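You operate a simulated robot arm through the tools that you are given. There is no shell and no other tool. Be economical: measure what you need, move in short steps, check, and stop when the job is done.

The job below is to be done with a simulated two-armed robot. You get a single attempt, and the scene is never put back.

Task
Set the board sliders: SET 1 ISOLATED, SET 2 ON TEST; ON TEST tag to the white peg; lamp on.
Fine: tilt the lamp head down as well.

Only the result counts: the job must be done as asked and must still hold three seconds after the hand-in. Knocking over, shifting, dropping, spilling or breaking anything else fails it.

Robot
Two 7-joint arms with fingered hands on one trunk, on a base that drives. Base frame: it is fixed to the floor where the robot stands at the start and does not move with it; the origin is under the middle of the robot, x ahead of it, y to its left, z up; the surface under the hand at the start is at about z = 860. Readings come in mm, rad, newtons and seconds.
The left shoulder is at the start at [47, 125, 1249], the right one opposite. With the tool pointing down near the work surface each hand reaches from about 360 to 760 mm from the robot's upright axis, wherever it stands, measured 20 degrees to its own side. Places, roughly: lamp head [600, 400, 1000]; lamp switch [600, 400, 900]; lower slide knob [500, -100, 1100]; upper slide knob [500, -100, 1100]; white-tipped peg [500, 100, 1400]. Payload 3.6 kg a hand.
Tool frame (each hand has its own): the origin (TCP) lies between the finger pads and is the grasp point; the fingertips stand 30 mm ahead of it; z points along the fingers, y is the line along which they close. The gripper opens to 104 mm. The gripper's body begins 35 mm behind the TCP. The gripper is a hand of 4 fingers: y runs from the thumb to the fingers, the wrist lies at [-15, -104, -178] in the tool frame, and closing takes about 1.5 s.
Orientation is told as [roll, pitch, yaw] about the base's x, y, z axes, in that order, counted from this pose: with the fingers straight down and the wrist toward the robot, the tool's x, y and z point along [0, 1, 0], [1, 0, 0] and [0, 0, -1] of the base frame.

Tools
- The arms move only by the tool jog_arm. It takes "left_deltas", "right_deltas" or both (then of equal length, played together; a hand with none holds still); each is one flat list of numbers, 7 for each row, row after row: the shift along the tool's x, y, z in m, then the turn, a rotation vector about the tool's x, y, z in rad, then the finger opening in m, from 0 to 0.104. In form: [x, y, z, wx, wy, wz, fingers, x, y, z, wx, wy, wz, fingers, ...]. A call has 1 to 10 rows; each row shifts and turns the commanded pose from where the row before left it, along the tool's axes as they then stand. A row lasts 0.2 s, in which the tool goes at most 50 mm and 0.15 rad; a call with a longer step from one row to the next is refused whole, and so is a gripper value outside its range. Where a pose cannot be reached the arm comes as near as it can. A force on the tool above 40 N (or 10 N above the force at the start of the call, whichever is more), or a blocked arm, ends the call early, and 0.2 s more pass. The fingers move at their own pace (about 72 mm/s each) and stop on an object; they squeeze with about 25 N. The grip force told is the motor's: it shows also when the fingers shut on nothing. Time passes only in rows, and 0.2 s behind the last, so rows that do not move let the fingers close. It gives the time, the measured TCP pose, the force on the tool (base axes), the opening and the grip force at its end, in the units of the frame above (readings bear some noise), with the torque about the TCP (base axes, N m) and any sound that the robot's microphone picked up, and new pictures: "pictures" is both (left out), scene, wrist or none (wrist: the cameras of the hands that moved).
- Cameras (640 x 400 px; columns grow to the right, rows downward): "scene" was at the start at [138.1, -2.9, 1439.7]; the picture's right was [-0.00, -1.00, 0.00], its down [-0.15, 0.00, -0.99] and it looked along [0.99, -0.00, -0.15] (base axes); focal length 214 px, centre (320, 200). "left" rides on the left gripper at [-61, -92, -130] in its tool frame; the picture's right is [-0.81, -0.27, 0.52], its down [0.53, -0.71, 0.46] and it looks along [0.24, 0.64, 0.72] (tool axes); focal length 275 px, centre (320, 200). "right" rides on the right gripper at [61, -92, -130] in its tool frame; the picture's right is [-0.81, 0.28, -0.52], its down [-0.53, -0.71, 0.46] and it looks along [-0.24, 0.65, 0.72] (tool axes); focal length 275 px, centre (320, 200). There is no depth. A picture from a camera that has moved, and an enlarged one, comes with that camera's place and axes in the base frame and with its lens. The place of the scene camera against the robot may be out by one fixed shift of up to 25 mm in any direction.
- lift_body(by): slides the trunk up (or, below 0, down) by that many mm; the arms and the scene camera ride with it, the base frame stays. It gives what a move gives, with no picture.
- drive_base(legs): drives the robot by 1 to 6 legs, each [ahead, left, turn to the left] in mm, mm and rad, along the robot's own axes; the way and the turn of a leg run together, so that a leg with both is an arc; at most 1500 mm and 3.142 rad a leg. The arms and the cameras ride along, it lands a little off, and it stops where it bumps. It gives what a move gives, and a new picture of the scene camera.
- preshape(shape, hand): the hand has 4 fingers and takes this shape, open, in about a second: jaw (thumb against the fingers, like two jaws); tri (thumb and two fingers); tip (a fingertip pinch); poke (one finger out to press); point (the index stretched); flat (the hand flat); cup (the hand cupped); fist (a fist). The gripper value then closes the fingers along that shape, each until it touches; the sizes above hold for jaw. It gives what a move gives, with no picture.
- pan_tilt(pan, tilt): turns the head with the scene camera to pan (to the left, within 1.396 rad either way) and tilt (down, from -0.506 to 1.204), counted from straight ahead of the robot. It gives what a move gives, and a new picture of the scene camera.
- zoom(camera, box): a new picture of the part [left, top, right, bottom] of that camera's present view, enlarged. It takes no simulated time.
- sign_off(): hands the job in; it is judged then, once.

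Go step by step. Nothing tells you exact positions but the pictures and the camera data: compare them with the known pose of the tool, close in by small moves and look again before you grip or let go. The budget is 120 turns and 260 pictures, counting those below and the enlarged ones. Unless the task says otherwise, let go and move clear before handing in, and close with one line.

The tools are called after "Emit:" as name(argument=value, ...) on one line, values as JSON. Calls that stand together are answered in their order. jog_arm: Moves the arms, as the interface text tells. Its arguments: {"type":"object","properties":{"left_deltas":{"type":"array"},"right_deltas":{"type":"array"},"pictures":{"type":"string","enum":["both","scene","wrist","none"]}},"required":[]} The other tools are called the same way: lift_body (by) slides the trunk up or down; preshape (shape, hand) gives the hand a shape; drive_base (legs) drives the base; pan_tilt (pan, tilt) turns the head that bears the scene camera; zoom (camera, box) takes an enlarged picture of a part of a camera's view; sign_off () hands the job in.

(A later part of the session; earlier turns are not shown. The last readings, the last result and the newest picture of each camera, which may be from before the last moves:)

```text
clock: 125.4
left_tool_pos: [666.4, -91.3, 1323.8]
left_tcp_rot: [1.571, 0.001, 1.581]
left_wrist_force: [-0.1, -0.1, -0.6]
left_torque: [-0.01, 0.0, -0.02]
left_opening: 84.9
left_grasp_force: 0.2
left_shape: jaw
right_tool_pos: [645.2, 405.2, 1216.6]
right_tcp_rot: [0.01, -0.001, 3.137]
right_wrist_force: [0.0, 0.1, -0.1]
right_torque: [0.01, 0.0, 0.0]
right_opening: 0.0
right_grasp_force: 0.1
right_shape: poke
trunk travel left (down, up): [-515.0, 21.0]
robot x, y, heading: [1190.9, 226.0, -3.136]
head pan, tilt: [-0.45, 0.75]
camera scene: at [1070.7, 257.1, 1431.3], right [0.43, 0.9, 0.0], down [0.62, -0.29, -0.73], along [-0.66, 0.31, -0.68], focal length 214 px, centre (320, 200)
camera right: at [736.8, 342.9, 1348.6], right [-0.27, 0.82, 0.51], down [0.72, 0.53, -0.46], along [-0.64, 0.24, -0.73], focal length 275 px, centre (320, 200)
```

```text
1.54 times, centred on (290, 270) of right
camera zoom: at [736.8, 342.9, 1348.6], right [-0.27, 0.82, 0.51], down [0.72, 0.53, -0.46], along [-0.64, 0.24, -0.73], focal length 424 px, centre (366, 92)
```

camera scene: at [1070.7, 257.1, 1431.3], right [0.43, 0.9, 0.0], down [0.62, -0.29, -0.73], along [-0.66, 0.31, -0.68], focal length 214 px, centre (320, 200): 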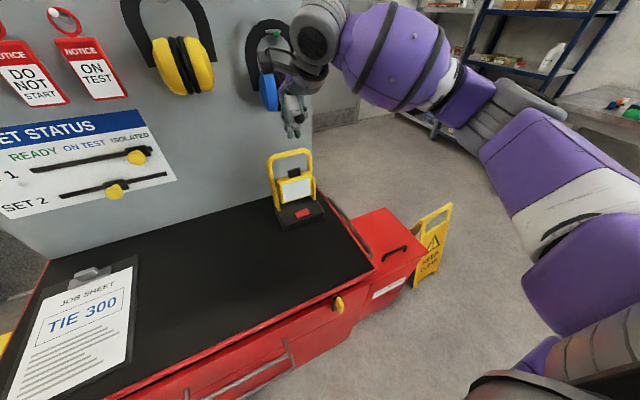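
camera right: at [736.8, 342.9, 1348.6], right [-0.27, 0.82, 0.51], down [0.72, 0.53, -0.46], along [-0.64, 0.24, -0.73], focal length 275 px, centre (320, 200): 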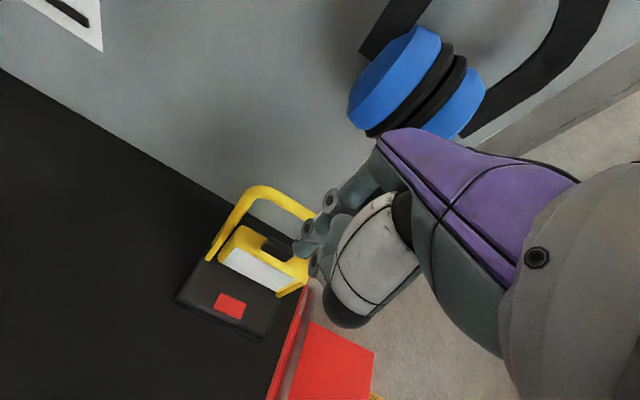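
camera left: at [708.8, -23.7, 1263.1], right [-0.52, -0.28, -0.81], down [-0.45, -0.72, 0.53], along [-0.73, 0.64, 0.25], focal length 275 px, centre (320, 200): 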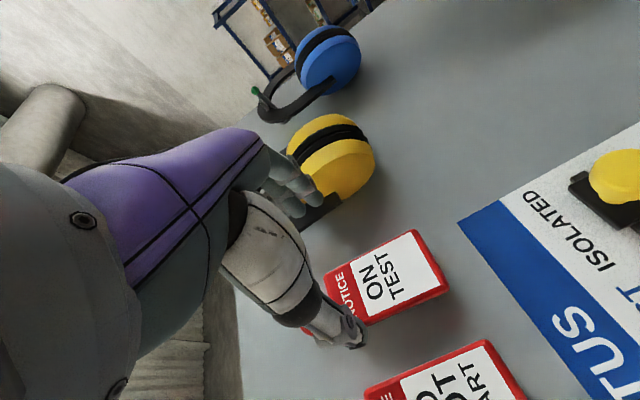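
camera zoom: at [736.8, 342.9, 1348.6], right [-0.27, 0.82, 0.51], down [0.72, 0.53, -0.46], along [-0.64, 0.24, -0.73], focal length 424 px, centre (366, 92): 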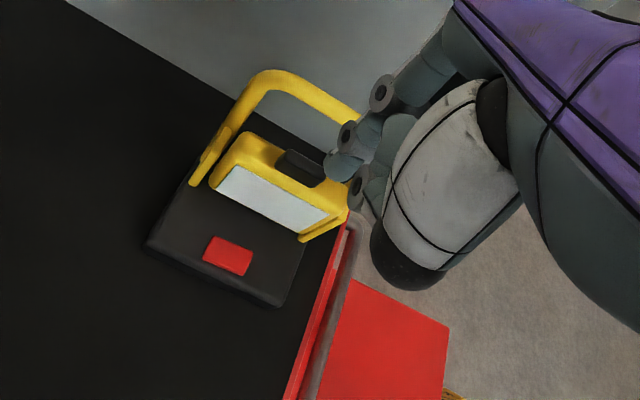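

In poke shape a straight-down hand would foul the tab and bow, so I'll tilt the hand 45° (finger forward and down) and come down in front of the head toward the rocker.

Emit:
jog_arm(right_deltas=[0, 0, 0, -0.148, 0, 0, 0, 0, 0, 0, -0.148, 0, 0, 0, 0, 0, 0, -0.148, 0, 0, 0, 0, 0, 0, -0.148, 0, 0, 0, 0, 0, 0, -0.148, 0, 0, 0, 0, 0, 0, -0.045, 0, 0, 0, -0.0025, -0.032, 0.025, 0, 0, 0, 0, -0.0025, -0.032, 0.025, 0, 0, 0, 0, -0.0025, -0.032, 0.025, 0, 0, 0, 0, -0.0025, -0.032, 0.025, 0, 0, 0, 0], pictures="both")

Emit:
zoom(camera="scene", box=[230, 90, 390, 250])

```text
clock: 127.6
left_tool_pos: [665.9, -90.6, 1325.2]
left_tcp_rot: [1.573, -0.001, 1.582]
left_wrist_force: [-0.2, -0.6, 0.7]
left_torque: [-0.01, 0.0, -0.01]
left_opening: 84.8
left_grasp_force: 0.0
left_shape: jaw
right_tool_pos: [644.8, 418.6, 1225.8]
right_tcp_rot: [0.008, -0.682, 3.135]
right_wrist_force: [-0.4, -0.1, 0.0]
right_torque: [0.0, 0.04, 0.0]
right_opening: 0.1
right_grasp_force: 0.0
right_shape: poke
right hand out of reach, approached as far as the arm can: row 5, 7, 8, 9, 10
trunk travel left (down, up): [-515.0, 21.0]
robot x, y, heading: [1186.3, 221.4, -3.14]
head pan, tilt: [-0.45, 0.75]
camera scene: at [1071.3, 257.2, 1431.4], right [0.43, 0.9, 0.0], down [0.62, -0.29, -0.73], along [-0.66, 0.31, -0.68], focal length 214 px, centre (320, 200)
camera right: at [797.8, 355.8, 1270.3], right [0.12, 0.81, 0.57], down [0.27, 0.53, -0.81], along [-0.96, 0.24, -0.16], focal length 275 px, centre (320, 200)
```

scene: 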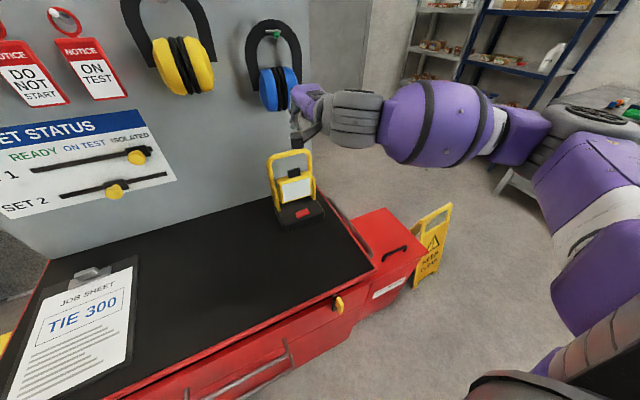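
right: 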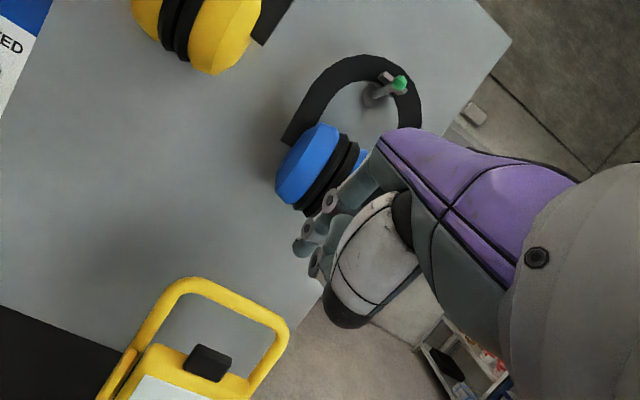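

```text
2.50 times, centred on (310, 170) of scene
camera zoom: at [1071.3, 257.2, 1431.4], right [0.43, 0.9, 0.0], down [0.62, -0.29, -0.73], along [-0.66, 0.31, -0.68], focal length 536 px, centre (345, 275)
```

zoom: 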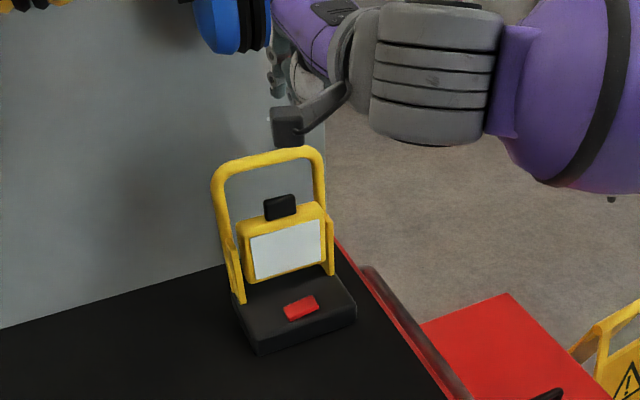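

The arm is too folded at this distance for a tilted hand. I'll back the base off about 180 mm and lower the trunk, then try again.

Emit:
drive_base(legs=[[-180, 0, 0]])

Emit:
lift_body(by=-150)

Emit:
jog_arm(right_deltas=[0, 0, 0, -0.05, 0, 0, 0, 0, 0, 0, -0.05, 0, 0, 0], pictures="both")

```text
clock: 129.1
left_tool_pos: [843.0, -89.6, 1324.7]
left_tcp_rot: [1.572, -0.002, 1.58]
left_wrist_force: [1.0, 0.3, 0.1]
left_torque: [-0.02, 0.0, -0.02]
left_opening: 84.4
left_grasp_force: 0.1
left_shape: jaw
right_tool_pos: [822.2, 419.3, 1224.9]
right_tcp_rot: [0.009, -0.681, 3.129]
right_wrist_force: [0.2, 0.7, 0.8]
right_torque: [0.0, 0.02, 0.01]
right_opening: 0.1
right_grasp_force: 0.1
right_shape: poke
trunk travel left (down, up): [-515.0, 21.0]
robot x, y, heading: [1365.3, 221.7, -3.137]
head pan, tilt: [-0.45, 0.75]
camera scene: at [1248.5, 258.4, 1431.4], right [0.43, 0.9, 0.0], down [0.62, -0.29, -0.73], along [-0.66, 0.31, -0.68], focal length 214 px, centre (320, 200)
```

scene: 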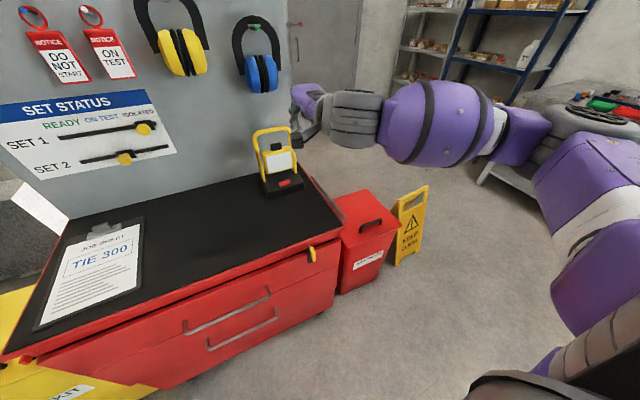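

```text
clock: 130.9
left_tool_pos: [842.8, -88.4, 1174.4]
left_tcp_rot: [1.572, -0.002, 1.58]
left_wrist_force: [0.8, -0.5, 0.7]
left_torque: [0.01, 0.02, 0.01]
left_opening: 84.8
left_grasp_force: 0.1
left_shape: jaw
right_tool_pos: [822.4, 420.6, 1076.1]
right_tcp_rot: [0.01, -0.685, 3.131]
right_wrist_force: [-0.4, -0.2, 0.3]
right_torque: [0.03, 0.02, 0.02]
right_opening: 0.1
right_grasp_force: 0.0
right_shape: poke
trunk travel left (down, up): [-365.0, 171.0]
robot x, y, heading: [1368.0, 225.6, -3.138]
head pan, tilt: [-0.45, 0.75]
```

```text
clock: 131.5
left_tool_pos: [841.8, -88.6, 1174.7]
left_tcp_rot: [1.571, -0.002, 1.58]
left_wrist_force: [-0.3, 0.2, 0.5]
left_torque: [0.0, -0.01, 0.02]
left_opening: 84.7
left_grasp_force: 0.1
left_shape: jaw
right_tool_pos: [823.2, 419.2, 1078.4]
right_tcp_rot: [0.01, -0.708, -3.118]
right_wrist_force: [0.4, 0.6, 0.4]
right_torque: [0.01, -0.04, 0.01]
right_opening: 0.2
right_grasp_force: 0.0
right_shape: poke
right hand out of reach, approached as far as the arm can: row 2
trunk travel left (down, up): [-365.0, 171.0]
robot x, y, heading: [1363.2, 222.8, -3.139]
head pan, tilt: [-0.45, 0.75]
camera scene: at [1170.8, 257.9, 1264.5], right [0.43, 0.9, 0.0], down [0.62, -0.29, -0.73], along [-0.66, 0.31, -0.68], focal length 214 px, centre (320, 200)
camera right: at [978.8, 363.0, 1118.4], right [0.1, 0.82, 0.57], down [0.23, 0.53, -0.81], along [-0.97, 0.21, -0.13], focal length 275 px, centre (320, 200)
```

scene: 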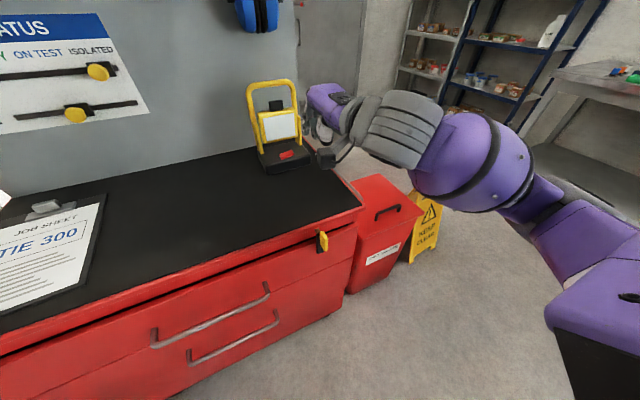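
right: 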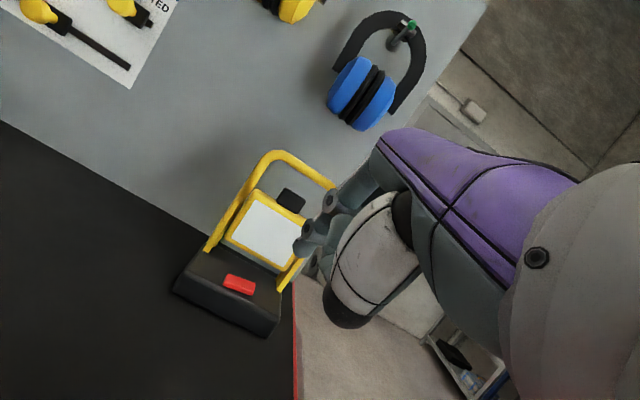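

Now the arm is extended enough. I'll move forward and down toward a point just above the rocker.

Emit:
jog_arm(right_deltas=[0, 0.02, 0.039, 0, 0, 0, 0, 0, 0.02, 0.039, 0, 0, 0, 0, 0, 0.02, 0.039, 0, 0, 0, 0, 0, 0.015, 0.03, 0, 0, 0, 0], pictures="both")

Emit:
zoom(camera="scene", box=[220, 70, 340, 190])

```text
clock: 132.5
left_tool_pos: [841.4, -89.7, 1175.0]
left_tcp_rot: [1.571, -0.003, 1.579]
left_wrist_force: [-0.2, 0.0, 0.2]
left_torque: [-0.01, 0.01, -0.01]
left_opening: 84.7
left_grasp_force: 0.0
left_shape: jaw
right_tool_pos: [728.7, 467.1, 1017.7]
right_tcp_rot: [0.012, -0.708, -3.116]
right_wrist_force: [-0.3, 0.9, -0.7]
right_torque: [0.03, -0.06, 0.01]
right_opening: 0.0
right_grasp_force: 0.0
right_shape: poke
right hand out of reach, approached as far as the arm can: row 1, 2, 3, 4
trunk travel left (down, up): [-365.0, 171.0]
robot x, y, heading: [1363.1, 224.8, -3.14]
head pan, tilt: [-0.45, 0.75]
camera scene: at [1169.7, 257.3, 1264.3], right [0.43, 0.9, 0.0], down [0.62, -0.29, -0.73], along [-0.66, 0.32, -0.68], focal length 214 px, centre (320, 200)
camera right: at [884.6, 410.9, 1058.3], right [0.1, 0.82, 0.56], down [0.23, 0.53, -0.81], along [-0.97, 0.21, -0.13], focal length 275 px, centre (320, 200)
```

scene: 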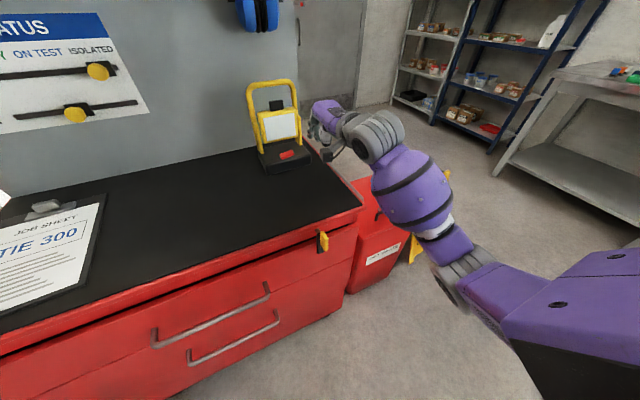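
right: 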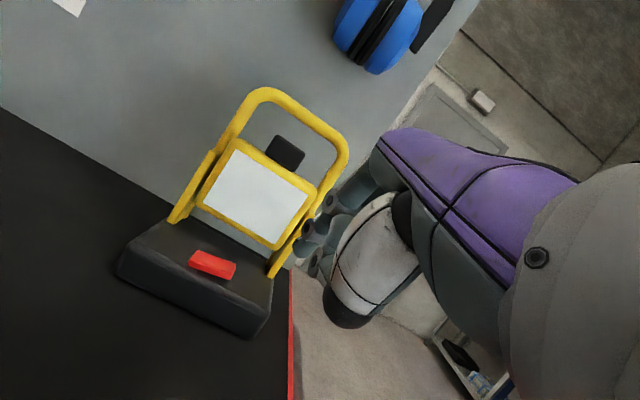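

```text
3.33 times, centred on (280, 130) of scene
camera zoom: at [1169.7, 257.3, 1264.3], right [0.43, 0.9, 0.0], down [0.62, -0.29, -0.73], along [-0.66, 0.32, -0.68], focal length 715 px, centre (453, 433)
```

zoom: 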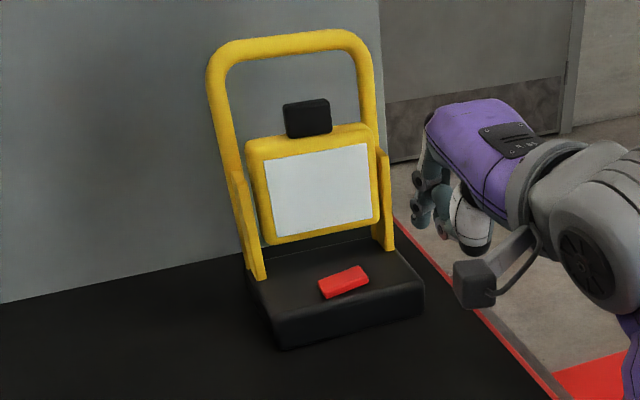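

The arm keeps drifting outward, which tells me it wants the target further to its own side. I'll move the base 130 mm to the robot's left.

Emit:
drive_base(legs=[[30, 130, 0]])

Emit:
jog_arm(right_deltas=[-0.02, -0.005, 0.005, 0, 0, 0, 0, -0.03, 0, 0, 0, 0, 0, 0, -0.02, 0, 0, -0.05, 0, 0, 0], pictures="wrist")

```text
clock: 134.3
left_tool_pos: [811.8, -217.8, 1173.4]
left_tcp_rot: [1.571, -0.001, 1.581]
left_wrist_force: [0.4, 0.1, 0.3]
left_torque: [0.02, 0.01, -0.04]
left_opening: 84.8
left_grasp_force: 0.1
left_shape: jaw
right_tool_pos: [698.9, 338.5, 1017.0]
right_tcp_rot: [0.01, -0.708, -3.113]
right_wrist_force: [0.6, -0.3, 0.1]
right_torque: [-0.02, 0.05, -0.06]
right_opening: 0.0
right_grasp_force: 0.1
right_shape: poke
trunk travel left (down, up): [-365.0, 171.0]
robot x, y, heading: [1336.8, 100.4, -3.134]
head pan, tilt: [-0.45, 0.75]
camera scene: at [1140.1, 129.8, 1264.5], right [0.43, 0.9, 0.0], down [0.62, -0.29, -0.73], along [-0.66, 0.31, -0.68], focal length 214 px, centre (320, 200)
```

scene: 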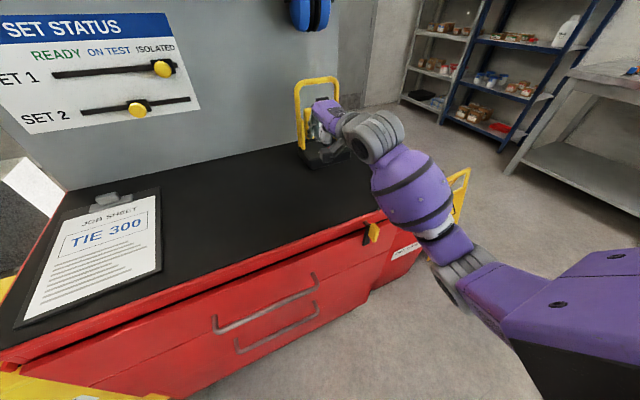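

```text
clock: 135.1
left_tool_pos: [813.5, -217.9, 1174.1]
left_tcp_rot: [1.573, -0.001, 1.581]
left_wrist_force: [0.6, -0.2, -0.6]
left_torque: [-0.02, 0.02, 0.01]
left_opening: 84.9
left_grasp_force: 0.1
left_shape: jaw
right_tool_pos: [698.6, 410.7, 1010.8]
right_tcp_rot: [0.011, -0.757, -3.117]
right_wrist_force: [-0.3, 0.3, -0.7]
right_torque: [-0.01, -0.01, 0.02]
right_opening: 0.1
right_grasp_force: 0.0
right_shape: poke
trunk travel left (down, up): [-365.0, 171.0]
robot x, y, heading: [1335.0, 97.4, -3.135]
head pan, tilt: [-0.45, 0.75]
camera right: at [856.2, 354.4, 1043.7], right [0.13, 0.82, 0.56], down [0.19, 0.53, -0.83], along [-0.97, 0.21, -0.09], focal length 275 px, centre (320, 200)
```

right: 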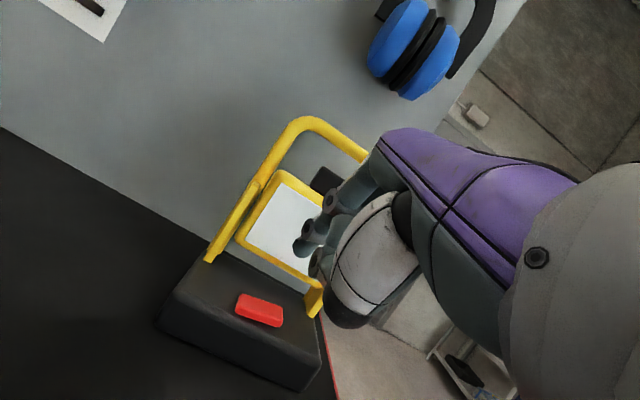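

No reach trouble now. Combining sight lines, the rocker top is at about (622, 414, 906). I'll bring the fingertip just above it and look from the head camera.

Emit:
jog_arm(right_deltas=[-0.005, -0.004, 0.03, 0, 0, 0, 0, -0.004, -0.003, 0.03, 0, 0, 0, 0], pictures="both")

Emit:
zoom(camera="right", box=[180, 180, 400, 400])

Emit:
zoom(camera="scene", box=[270, 60, 390, 180])

```text
clock: 135.7
left_tool_pos: [812.2, -218.1, 1173.5]
left_tcp_rot: [1.571, -0.003, 1.579]
left_wrist_force: [-0.1, 1.1, 0.1]
left_torque: [-0.01, 0.01, 0.01]
left_opening: 84.9
left_grasp_force: 0.0
left_shape: jaw
right_tool_pos: [659.0, 414.5, 963.0]
right_tcp_rot: [0.008, -0.757, -3.114]
right_wrist_force: [-0.4, -0.2, 0.8]
right_torque: [-0.04, 0.0, 0.02]
right_opening: 0.0
right_grasp_force: 0.1
right_shape: poke
trunk travel left (down, up): [-365.0, 171.0]
robot x, y, heading: [1334.6, 97.4, -3.135]
head pan, tilt: [-0.45, 0.75]
camera scene: at [1139.9, 130.0, 1264.4], right [0.43, 0.9, 0.0], down [0.62, -0.29, -0.73], along [-0.66, 0.31, -0.68], focal length 214 px, centre (320, 200)
camera right: at [816.9, 359.1, 996.2], right [0.13, 0.82, 0.56], down [0.19, 0.53, -0.83], along [-0.97, 0.21, -0.09], focal length 275 px, centre (320, 200)
```

scene: 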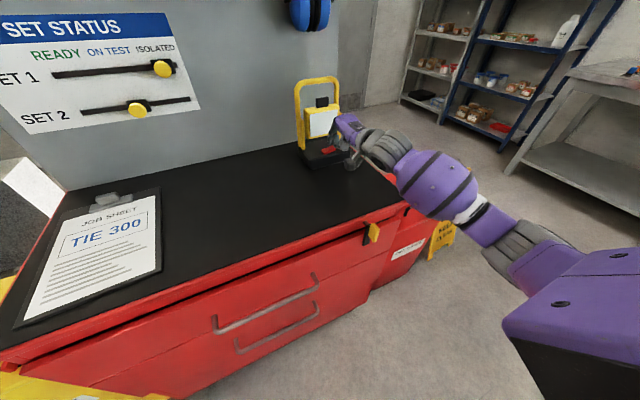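
right: 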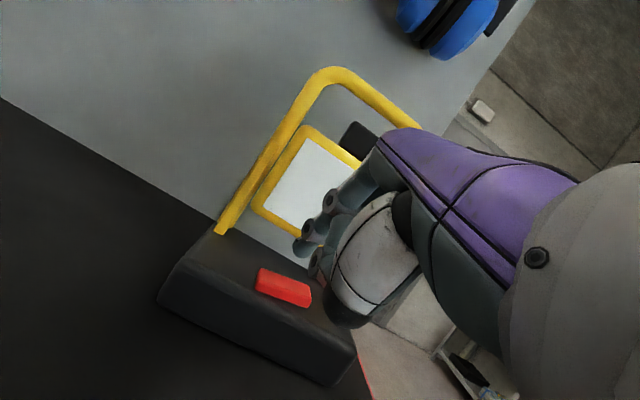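

```text
1.82 times, centred on (290, 290) of right
camera zoom: at [816.9, 359.1, 996.2], right [0.13, 0.82, 0.56], down [0.19, 0.53, -0.83], along [-0.97, 0.21, -0.09], focal length 500 px, centre (374, 36)
```

zoom: 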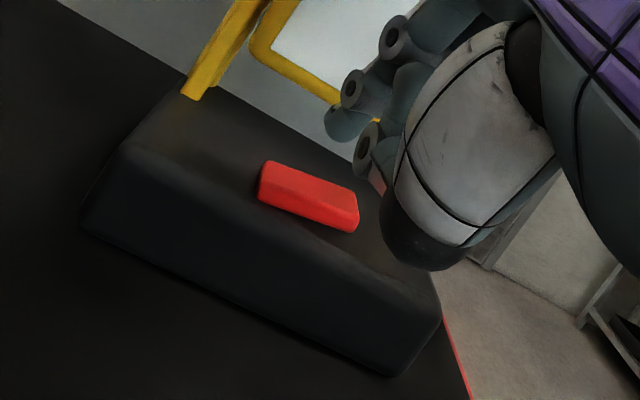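

```text
3.33 times, centred on (330, 120) of scene
camera zoom: at [1139.9, 130.0, 1264.4], right [0.43, 0.9, 0.0], down [0.62, -0.29, -0.73], along [-0.66, 0.31, -0.68], focal length 715 px, centre (287, 467)
```

zoom: 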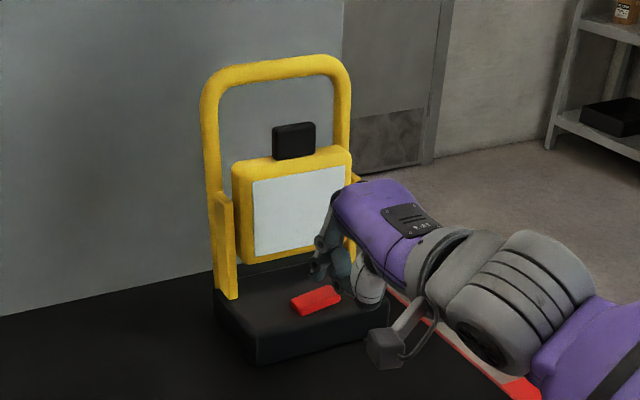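

The fingertip works out to about (636, 406, 944). I'll move it over the rocker to hover about 8 mm above and check.

Emit:
jog_arm(right_deltas=[-0.0045, -0.005, 0.016, 0, 0, 0, 0, -0.004, -0.006, 0.015, 0, 0, 0, 0], pictures="wrist")

Emit:
zoom(camera="right", box=[220, 200, 380, 340])

Emit:
zoom(camera="scene", box=[290, 100, 370, 180])

```text
clock: 136.3
left_tool_pos: [813.2, -217.8, 1174.4]
left_tcp_rot: [1.572, -0.002, 1.582]
left_wrist_force: [0.3, 0.5, -0.2]
left_torque: [-0.02, 0.0, -0.02]
left_opening: 84.4
left_grasp_force: 0.0
left_shape: jaw
right_tool_pos: [647.3, 424.0, 932.4]
right_tcp_rot: [0.011, -0.762, -3.115]
right_wrist_force: [0.9, 1.0, 6.4]
right_torque: [-0.01, 0.11, -0.01]
right_opening: 0.1
right_grasp_force: 0.0
right_shape: poke
trunk travel left (down, up): [-365.0, 171.0]
robot x, y, heading: [1336.4, 97.9, -3.132]
head pan, tilt: [-0.45, 0.75]
heard: click
camera right: at [804.7, 366.7, 965.7], right [0.13, 0.82, 0.56], down [0.18, 0.53, -0.83], along [-0.97, 0.21, -0.08], focal length 275 px, centre (320, 200)
```

right: 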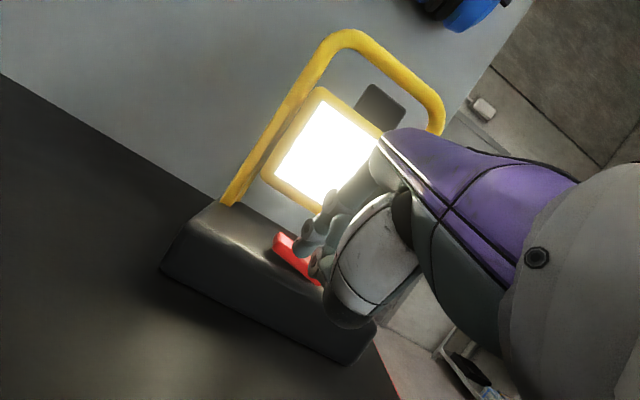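

```text
2.86 times, centred on (300, 270) of right
camera zoom: at [804.7, 366.7, 965.7], right [0.13, 0.82, 0.56], down [0.18, 0.53, -0.83], along [-0.97, 0.21, -0.08], focal length 786 px, centre (377, 0)
```

zoom: 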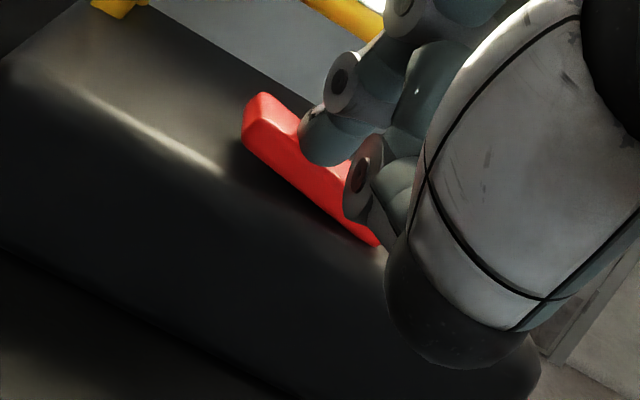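

```text
5.00 times, centred on (330, 140) of scene
camera zoom: at [1141.2, 129.9, 1264.7], right [0.43, 0.9, 0.0], down [0.62, -0.29, -0.73], along [-0.66, 0.31, -0.68], focal length 1072 px, centre (270, 500)
```

zoom: 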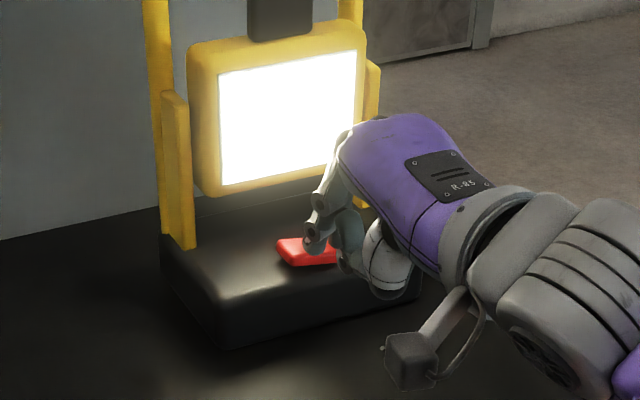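

The rocker clicked and the lamp is on. I'll lift straight up off it, then back away, and return the hand to jaw for the head.

Emit:
jog_arm(right_deltas=[0, 0.0275, -0.029, 0, 0, 0, 0, 0, 0, -0.04, 0, 0, 0, 0, 0, 0, -0.045, 0, 0, 0, 0, 0, 0, -0.045, 0, 0, 0, 0, 0, 0.03, 0, 0, 0, 0, 0, 0, 0.03, 0, 0, 0, 0, 0], pictures="none")

Emit:
preshape(shape="jaw", hand="right")

Emit:
jog_arm(right_deltas=[0, 0, 0, 0, 0, 0, 0.104], pictures="both")

Emit:
zoom(camera="scene", box=[270, 60, 390, 180])

```text
clock: 137.7
left_tool_pos: [812.9, -217.6, 1175.1]
left_tcp_rot: [1.57, -0.003, 1.582]
left_wrist_force: [0.3, -0.5, 0.4]
left_torque: [0.01, 0.01, 0.0]
left_opening: 84.9
left_grasp_force: 0.1
left_shape: jaw
right_tool_pos: [691.8, 426.7, 1108.9]
right_tcp_rot: [0.008, -0.757, -3.114]
right_wrist_force: [-0.2, 0.5, 0.8]
right_torque: [0.02, 0.0, 0.01]
right_opening: 0.0
right_grasp_force: 0.0
right_shape: poke
trunk travel left (down, up): [-365.0, 171.0]
robot x, y, heading: [1332.8, 99.4, -3.136]
head pan, tilt: [-0.45, 0.75]
```

```text
clock: 138.6
left_tool_pos: [813.5, -218.0, 1174.5]
left_tcp_rot: [1.573, 0.0, 1.58]
left_wrist_force: [-0.9, -0.7, 0.7]
left_torque: [0.01, 0.05, 0.03]
left_opening: 84.9
left_grasp_force: 0.0
left_shape: jaw
right_tool_pos: [691.6, 426.8, 1109.6]
right_tcp_rot: [0.01, -0.758, -3.114]
right_wrist_force: [-0.9, 0.8, -0.3]
right_torque: [0.01, 0.02, -0.05]
right_opening: 103.7
right_grasp_force: 0.1
right_shape: jaw
trunk travel left (down, up): [-365.0, 171.0]
robot x, y, heading: [1332.6, 98.0, -3.138]
head pan, tilt: [-0.45, 0.75]
```

```text
clock: 139.0
left_tool_pos: [812.3, -217.7, 1175.3]
left_tcp_rot: [1.573, -0.002, 1.582]
left_wrist_force: [0.0, -0.4, -0.5]
left_torque: [0.01, 0.0, -0.03]
left_opening: 84.9
left_grasp_force: 0.1
left_shape: jaw
right_tool_pos: [691.5, 427.8, 1108.5]
right_tcp_rot: [0.012, -0.756, -3.115]
right_wrist_force: [0.1, 0.9, -0.9]
right_torque: [0.0, 0.01, -0.01]
right_opening: 103.8
right_grasp_force: 0.2
right_shape: jaw
trunk travel left (down, up): [-365.0, 171.0]
robot x, y, heading: [1335.0, 95.6, -3.135]
head pan, tilt: [-0.45, 0.75]
camera scene: at [1140.2, 130.1, 1264.5], right [0.43, 0.9, 0.0], down [0.62, -0.29, -0.73], along [-0.66, 0.31, -0.68], focal length 214 px, centre (320, 200)
camera right: at [848.9, 371.2, 1142.2], right [0.13, 0.82, 0.56], down [0.19, 0.53, -0.83], along [-0.97, 0.21, -0.09], focal length 275 px, centre (320, 200)
```

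scene: 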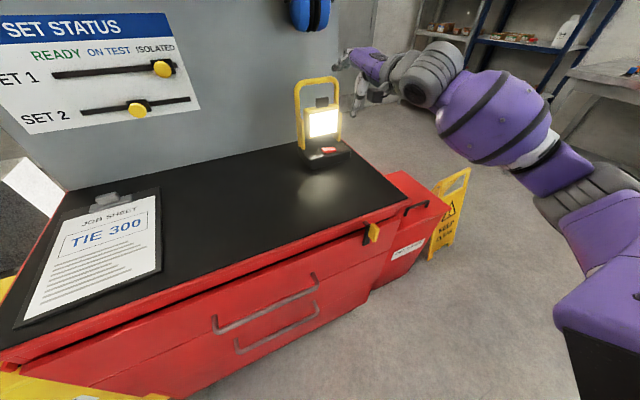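
right: 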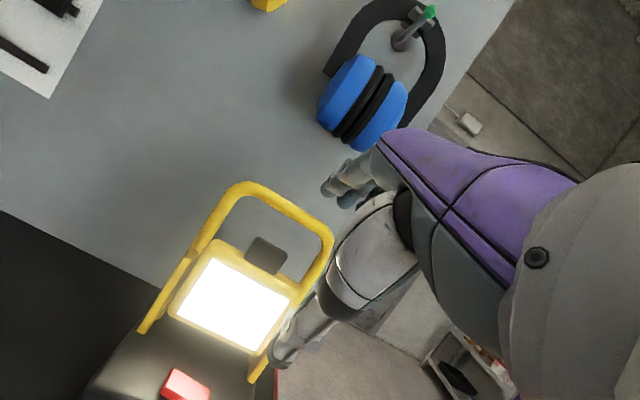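

```text
3.33 times, centred on (330, 120) of scene
camera zoom: at [1140.2, 130.1, 1264.5], right [0.43, 0.9, 0.0], down [0.62, -0.29, -0.73], along [-0.66, 0.31, -0.68], focal length 715 px, centre (287, 467)
```

zoom: 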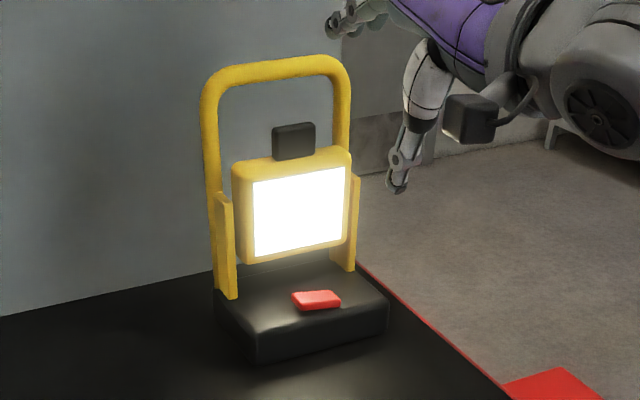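

The lamp is on. Right-camera sight lines put the tab at about (565, 417, 1034) and the bow top at (536, 406, 1086). I'll roll the right hand so it can pinch the tab by its sides.

Emit:
jog_arm(right_deltas=[0, 0, -0.02, 0, 0, -0.148, 0.07, 0, 0, -0.02, 0, 0, -0.148, 0.07, 0, 0, 0, 0, 0, -0.148, 0.07, 0, 0, 0, 0, 0, -0.148, 0.07, 0, 0, 0, 0, 0, -0.148, 0.07, 0, 0, 0, 0, 0, -0.148, 0.07, 0, 0, 0, 0, 0, -0.148, 0.07, 0, 0, 0, 0, 0, -0.148, 0.07, 0, 0, 0, 0, 0, -0.148, 0.07, 0, 0, 0, 0, 0, -0.148, 0.07], pictures="none")

Emit:
jog_arm(right_deltas=[0, 0, 0, 0, 0, -0.091, 0.07], pictures="both")

```text
clock: 141.2
left_tool_pos: [813.7, -217.7, 1175.1]
left_tcp_rot: [1.573, -0.003, 1.581]
left_wrist_force: [0.5, -0.5, 1.0]
left_torque: [0.0, 0.01, -0.02]
left_opening: 84.8
left_grasp_force: 0.0
left_shape: jaw
right_tool_pos: [709.2, 364.9, 1130.9]
right_tcp_rot: [-0.456, -0.632, -2.339]
right_wrist_force: [0.0, 0.3, -0.2]
right_torque: [-0.01, -0.02, 0.0]
right_opening: 70.1
right_grasp_force: 0.0
right_shape: jaw
right hand out of reach, approached as far as the arm can: row 3, 4, 5, 6, 7, 8, 9, 10
trunk travel left (down, up): [-365.0, 171.0]
robot x, y, heading: [1335.2, 100.2, -3.134]
head pan, tilt: [-0.45, 0.75]
```

```text
clock: 141.6
left_tool_pos: [813.3, -217.0, 1174.7]
left_tcp_rot: [1.571, -0.001, 1.58]
left_wrist_force: [0.5, -0.1, 0.0]
left_torque: [-0.03, 0.02, -0.02]
left_opening: 85.0
left_grasp_force: 0.1
left_shape: jaw
right_tool_pos: [708.9, 365.3, 1131.0]
right_tcp_rot: [-0.453, -0.631, -2.338]
right_wrist_force: [0.5, 0.9, -0.4]
right_torque: [0.02, -0.02, 0.03]
right_opening: 70.1
right_grasp_force: 0.1
right_shape: jaw
right hand out of reach, approached as far as the arm can: row 1
trunk travel left (down, up): [-365.0, 171.0]
robot x, y, heading: [1332.9, 97.4, -3.133]
head pan, tilt: [-0.45, 0.75]
camera scene: at [1140.2, 130.1, 1264.5], right [0.43, 0.9, 0.0], down [0.62, -0.29, -0.73], along [-0.66, 0.31, -0.68], focal length 214 px, centre (320, 200)
camera right: at [878.3, 378.4, 1150.3], right [-0.18, 0.54, 0.82], down [-0.16, 0.81, -0.56], along [-0.97, -0.23, -0.06], focal length 275 px, centre (320, 200)
```

scene: 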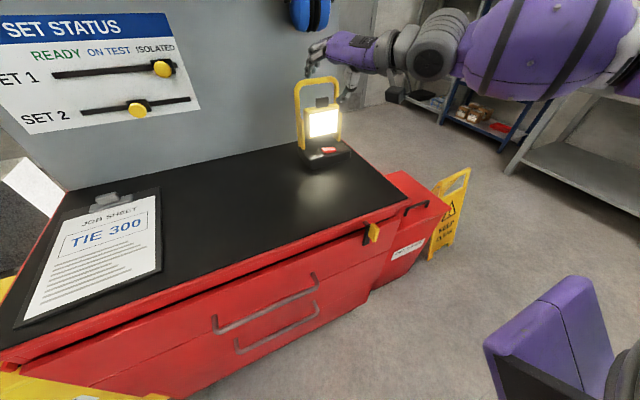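
right: 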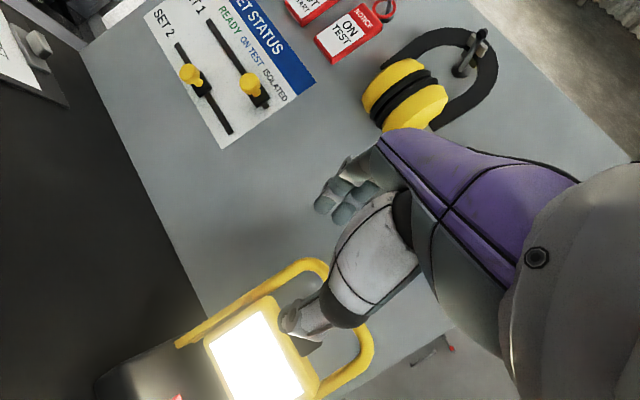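

The roll is limited in this tilted pose. The left hand managed the same roll when level with the shoulder, so I'll lower the trunk, level the right hand first, and then finish the roll.

Emit:
lift_body(by=-120)

Emit:
jog_arm(right_deltas=[-0.014, 0.0236, -0.029, 0, 0, 0, 0.07, -0.014, 0.0236, -0.029, 0, 0, 0, 0.07, 0, 0, 0, -0.111, -0.079, -0.01, 0.07, 0, 0, 0, -0.111, -0.079, -0.01, 0.07, 0, 0, 0, -0.111, -0.079, -0.01, 0.07, 0, 0, 0, -0.111, -0.079, -0.01, 0.07, 0, 0, 0, -0.111, -0.079, -0.01, 0.07, 0, 0, 0, -0.111, -0.079, -0.01, 0.07], pictures="both")

```text
clock: 143.1
left_tool_pos: [812.7, -217.8, 1054.1]
left_tcp_rot: [1.572, 0.001, 1.582]
left_wrist_force: [0.5, 0.3, -0.4]
left_torque: [0.04, -0.01, -0.01]
left_opening: 84.9
left_grasp_force: 0.1
left_shape: jaw
right_tool_pos: [709.4, 365.3, 1011.6]
right_tcp_rot: [-0.455, -0.632, -2.337]
right_wrist_force: [0.3, -0.7, 1.0]
right_torque: [0.0, -0.01, -0.02]
right_opening: 69.7
right_grasp_force: 0.0
right_shape: jaw
trunk travel left (down, up): [-245.0, 291.0]
robot x, y, heading: [1334.3, 98.0, -3.14]
head pan, tilt: [-0.45, 0.75]
```

```text
clock: 144.9
left_tool_pos: [813.3, -217.3, 1054.0]
left_tcp_rot: [1.573, -0.001, 1.581]
left_wrist_force: [0.6, -0.2, 0.5]
left_torque: [-0.02, 0.04, -0.02]
left_opening: 84.8
left_grasp_force: 0.1
left_shape: jaw
right_tool_pos: [713.0, 337.6, 1087.0]
right_tcp_rot: [-1.577, -0.952, -1.487]
right_wrist_force: [1.1, 0.2, 0.3]
right_torque: [-0.02, 0.01, 0.03]
right_opening: 69.9
right_grasp_force: 0.1
right_shape: jaw
right hand out of reach, approached as far as the arm can: row 1, 2, 6, 8
trunk travel left (down, up): [-245.0, 291.0]
robot x, y, heading: [1336.0, 96.7, -3.133]
head pan, tilt: [-0.45, 0.75]
camera scene: at [1112.9, 129.7, 1146.8], right [0.43, 0.9, 0.0], down [0.62, -0.29, -0.73], along [-0.66, 0.31, -0.68], focal length 214 px, centre (320, 200)
camera right: at [842.8, 351.5, 977.1], right [0.48, 0.54, 0.69], down [-0.52, 0.81, -0.27], along [-0.71, -0.23, 0.67], focal length 275 px, centre (320, 200)
```

scene: 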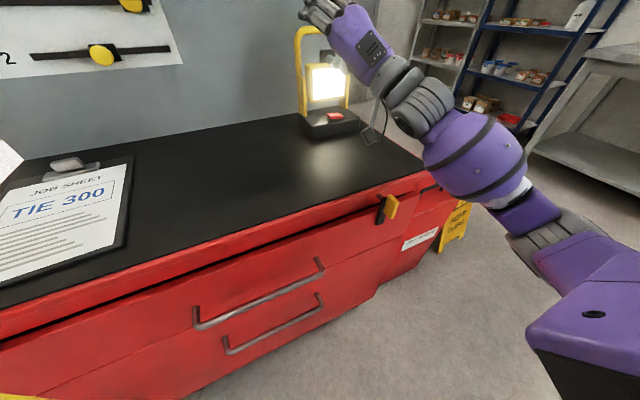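
right: 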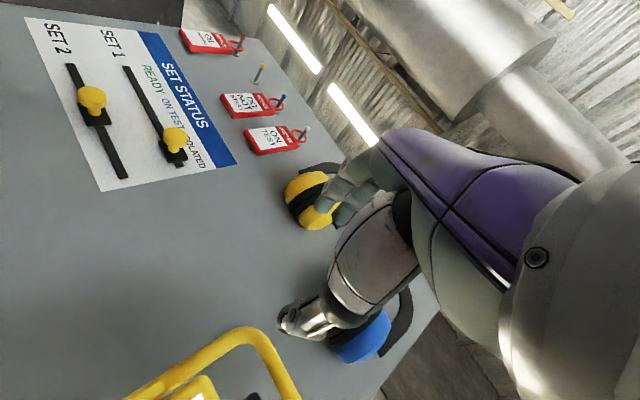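

The hand is level now. I'll shift it outboard and finish the roll.

Emit:
jog_arm(right_deltas=[-0.024, -0.017, -0.002, 0, 0, 0, 0.07, -0.024, -0.017, -0.002, 0, 0, 0, 0.07, 0, 0, 0, 0, 0, -0.137, 0.07, 0, 0, 0, 0, 0, -0.137, 0.07, 0, 0, 0, 0, 0, -0.137, 0.07, 0, 0, 0, 0, 0, -0.137, 0.07, 0, 0, 0, 0, 0, -0.137, 0.07, 0, 0, 0, 0, 0, -0.137, 0.07, 0, 0, 0, 0, 0, -0.137, 0.07], pictures="both")

```text
clock: 146.9
left_tool_pos: [811.9, -218.7, 1053.6]
left_tcp_rot: [1.571, -0.002, 1.581]
left_wrist_force: [-0.4, 0.9, -0.2]
left_torque: [0.02, 0.0, -0.02]
left_opening: 85.0
left_grasp_force: 0.0
left_shape: jaw
right_tool_pos: [666.3, 388.6, 1113.1]
right_tcp_rot: [-1.531, -0.123, -1.469]
right_wrist_force: [-0.8, 0.9, 0.3]
right_torque: [0.01, 0.01, 0.02]
right_opening: 70.0
right_grasp_force: 0.1
right_shape: jaw
right hand out of reach, approached as far as the arm can: row 6, 7, 8, 9
trunk travel left (down, up): [-245.0, 291.0]
robot x, y, heading: [1334.9, 99.0, -3.134]
head pan, tilt: [-0.45, 0.75]
camera scene: at [1112.0, 129.5, 1146.6], right [0.43, 0.9, 0.0], down [0.62, -0.29, -0.73], along [-0.66, 0.31, -0.68], focal length 214 px, centre (320, 200)
camera right: at [788.9, 483.7, 1047.1], right [0.5, -0.12, 0.86], down [-0.55, 0.72, 0.42], along [-0.67, -0.69, 0.29], focal length 275 px, centre (320, 200)
```

scene: 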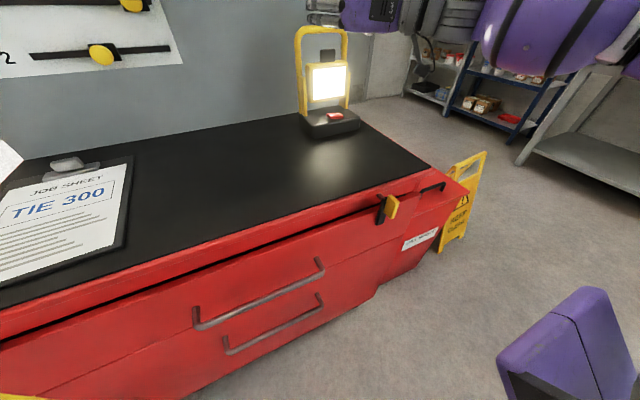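
right: 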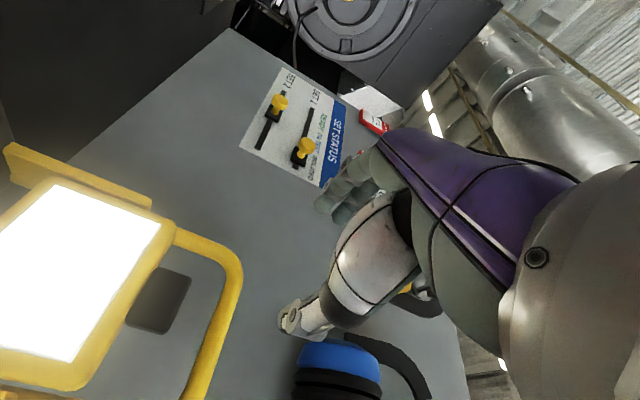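

The hand is now level with fingers closing sideways, and this camera puts the tab at (565, 415, 1036), matching. I'll line up in front of it at a standoff.

Emit:
jog_arm(right_deltas=[0.0295, -0.0175, 0, 0, 0, 0, 0.07, 0.0295, -0.0175, 0, 0, 0, 0, 0.07, -0.001, -0.002, 0.02, 0, 0, 0, 0.07], pictures="none")

Emit:
pan_tilt(pan=-0.45, tilt=0.35)

Emit:
zoom(camera="scene", box=[250, 90, 410, 230])

Emit:
zoom(camera="right", box=[0, 0, 640, 400])

```text
clock: 147.7
left_tool_pos: [811.9, -218.7, 1055.1]
left_tcp_rot: [1.571, -0.003, 1.582]
left_wrist_force: [-0.4, -0.2, 0.5]
left_torque: [0.01, -0.01, -0.02]
left_opening: 84.9
left_grasp_force: 0.1
left_shape: jaw
right_tool_pos: [646.5, 401.3, 1105.5]
right_tcp_rot: [-1.524, -0.126, -1.467]
right_wrist_force: [-0.5, -0.1, 0.1]
right_torque: [0.05, -0.02, -0.02]
right_opening: 70.1
right_grasp_force: 0.1
right_shape: jaw
right hand out of reach, approached as far as the arm can: row 1, 2, 3
trunk travel left (down, up): [-245.0, 291.0]
robot x, y, heading: [1336.4, 98.5, -3.133]
head pan, tilt: [-0.45, 0.75]
```

```text
clock: 148.5
left_tool_pos: [813.4, -217.5, 1054.4]
left_tcp_rot: [1.572, -0.001, 1.583]
left_wrist_force: [0.1, -0.1, 0.2]
left_torque: [-0.02, 0.0, 0.01]
left_opening: 84.8
left_grasp_force: 0.0
left_shape: jaw
right_tool_pos: [646.7, 402.7, 1106.8]
right_tcp_rot: [-1.522, -0.126, -1.468]
right_wrist_force: [1.0, -0.3, -0.7]
right_torque: [-0.01, 0.0, 0.01]
right_opening: 70.0
right_grasp_force: 0.0
right_shape: jaw
trunk travel left (down, up): [-245.0, 291.0]
robot x, y, heading: [1337.7, 95.5, -3.135]
head pan, tilt: [-0.45, 0.351]
camera scene: at [1103.6, 134.3, 1182.4], right [0.43, 0.9, 0.0], down [0.31, -0.15, -0.94], along [-0.85, 0.4, -0.34], focal length 214 px, centre (320, 200)
```

scene: 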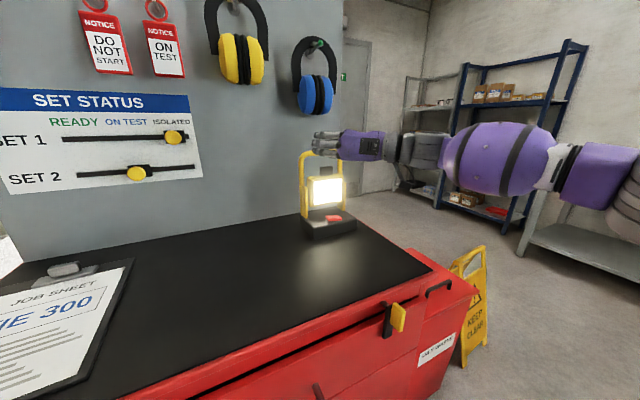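

```text
2.86 times, centred on (330, 160) of scene
camera zoom: at [1103.6, 134.3, 1182.4], right [0.43, 0.9, 0.0], down [0.31, -0.15, -0.94], along [-0.85, 0.4, -0.34], focal length 613 px, centre (291, 314)
```

zoom: 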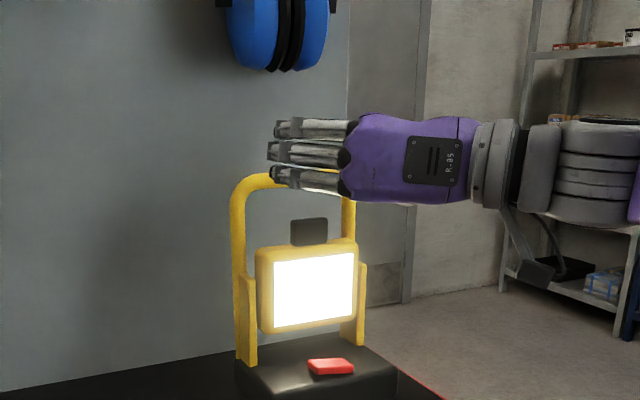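

```text
1.00 times, centred on (320, 200) of right (not enlarged: the box is as wide or as high as the picture)
camera zoom: at [770.2, 498.8, 1041.6], right [0.49, -0.12, 0.86], down [-0.56, 0.72, 0.42], along [-0.67, -0.69, 0.29], focal length 275 px, centre (320, 200)
```

zoom: 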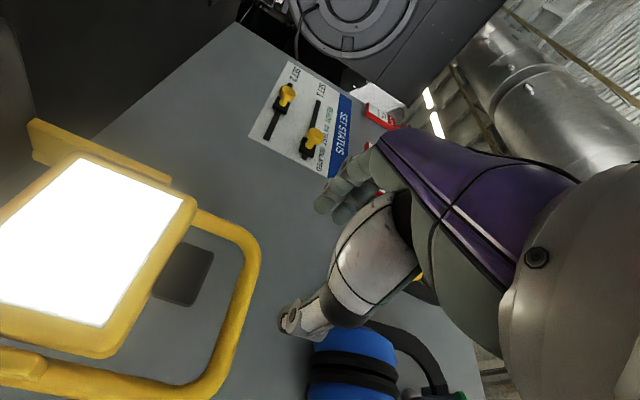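

The arm can't go lower by itself here, but the trunk can carry it down as is. I'll lower the trunk about 58 mm and trim sideways, staying 50 mm in front of the tab.

Emit:
lift_body(by=-58)

Emit:
jog_arm(right_deltas=[-0.0015, -0.012, 0, 0, 0, 0, 0.07], pictures="both")

Emit:
zoom(camera="scene", box=[270, 90, 390, 200])

```text
clock: 149.5
left_tool_pos: [813.4, -216.8, 996.4]
left_tcp_rot: [1.572, -0.001, 1.582]
left_wrist_force: [-1.1, -0.2, 0.2]
left_torque: [0.0, -0.01, 0.0]
left_opening: 84.8
left_grasp_force: 0.0
left_shape: jaw
right_tool_pos: [642.0, 401.4, 1044.9]
right_tcp_rot: [-1.522, -0.132, -1.467]
right_wrist_force: [0.2, 0.2, -0.5]
right_torque: [-0.01, 0.01, 0.0]
right_opening: 70.1
right_grasp_force: 0.0
right_shape: jaw
trunk travel left (down, up): [-187.0, 349.0]
robot x, y, heading: [1332.8, 98.1, -3.135]
head pan, tilt: [-0.45, 0.351]
```

```text
clock: 149.9
left_tool_pos: [812.9, -218.6, 997.4]
left_tcp_rot: [1.574, -0.003, 1.579]
left_wrist_force: [-0.4, 0.1, 0.1]
left_torque: [0.0, 0.0, -0.02]
left_opening: 84.7
left_grasp_force: 0.0
left_shape: jaw
right_tool_pos: [641.2, 414.0, 1044.4]
right_tcp_rot: [-1.522, -0.134, -1.468]
right_wrist_force: [-0.4, -0.4, 0.2]
right_torque: [0.02, -0.01, -0.01]
right_opening: 70.0
right_grasp_force: 0.1
right_shape: jaw
trunk travel left (down, up): [-187.0, 349.0]
robot x, y, heading: [1332.2, 98.0, -3.136]
head pan, tilt: [-0.45, 0.351]
camera scene: at [1085.2, 134.3, 1120.0], right [0.43, 0.9, 0.0], down [0.31, -0.15, -0.94], along [-0.85, 0.4, -0.34], focal length 214 px, centre (320, 200)
camera right: at [764.5, 510.6, 979.6], right [0.49, -0.11, 0.86], down [-0.56, 0.72, 0.41], along [-0.67, -0.68, 0.29], focal length 275 px, centre (320, 200)
```

scene: 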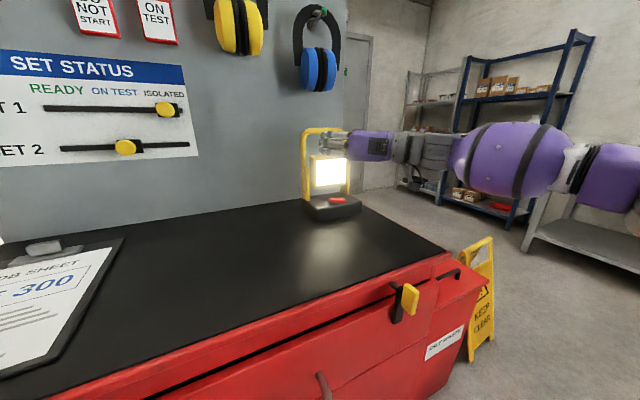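
right: 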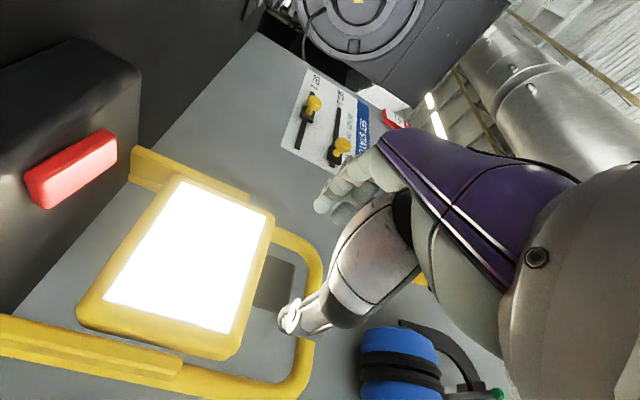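

```text
3.64 times, centred on (330, 145) of scene
camera zoom: at [1085.2, 134.3, 1120.0], right [0.43, 0.9, 0.0], down [0.31, -0.15, -0.94], along [-0.85, 0.4, -0.34], focal length 780 px, centre (284, 400)
```

zoom: 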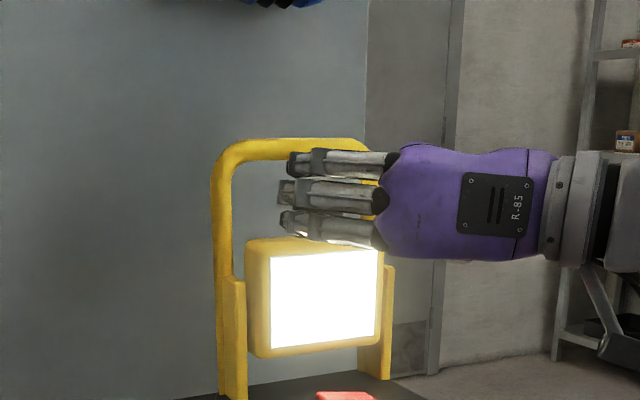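

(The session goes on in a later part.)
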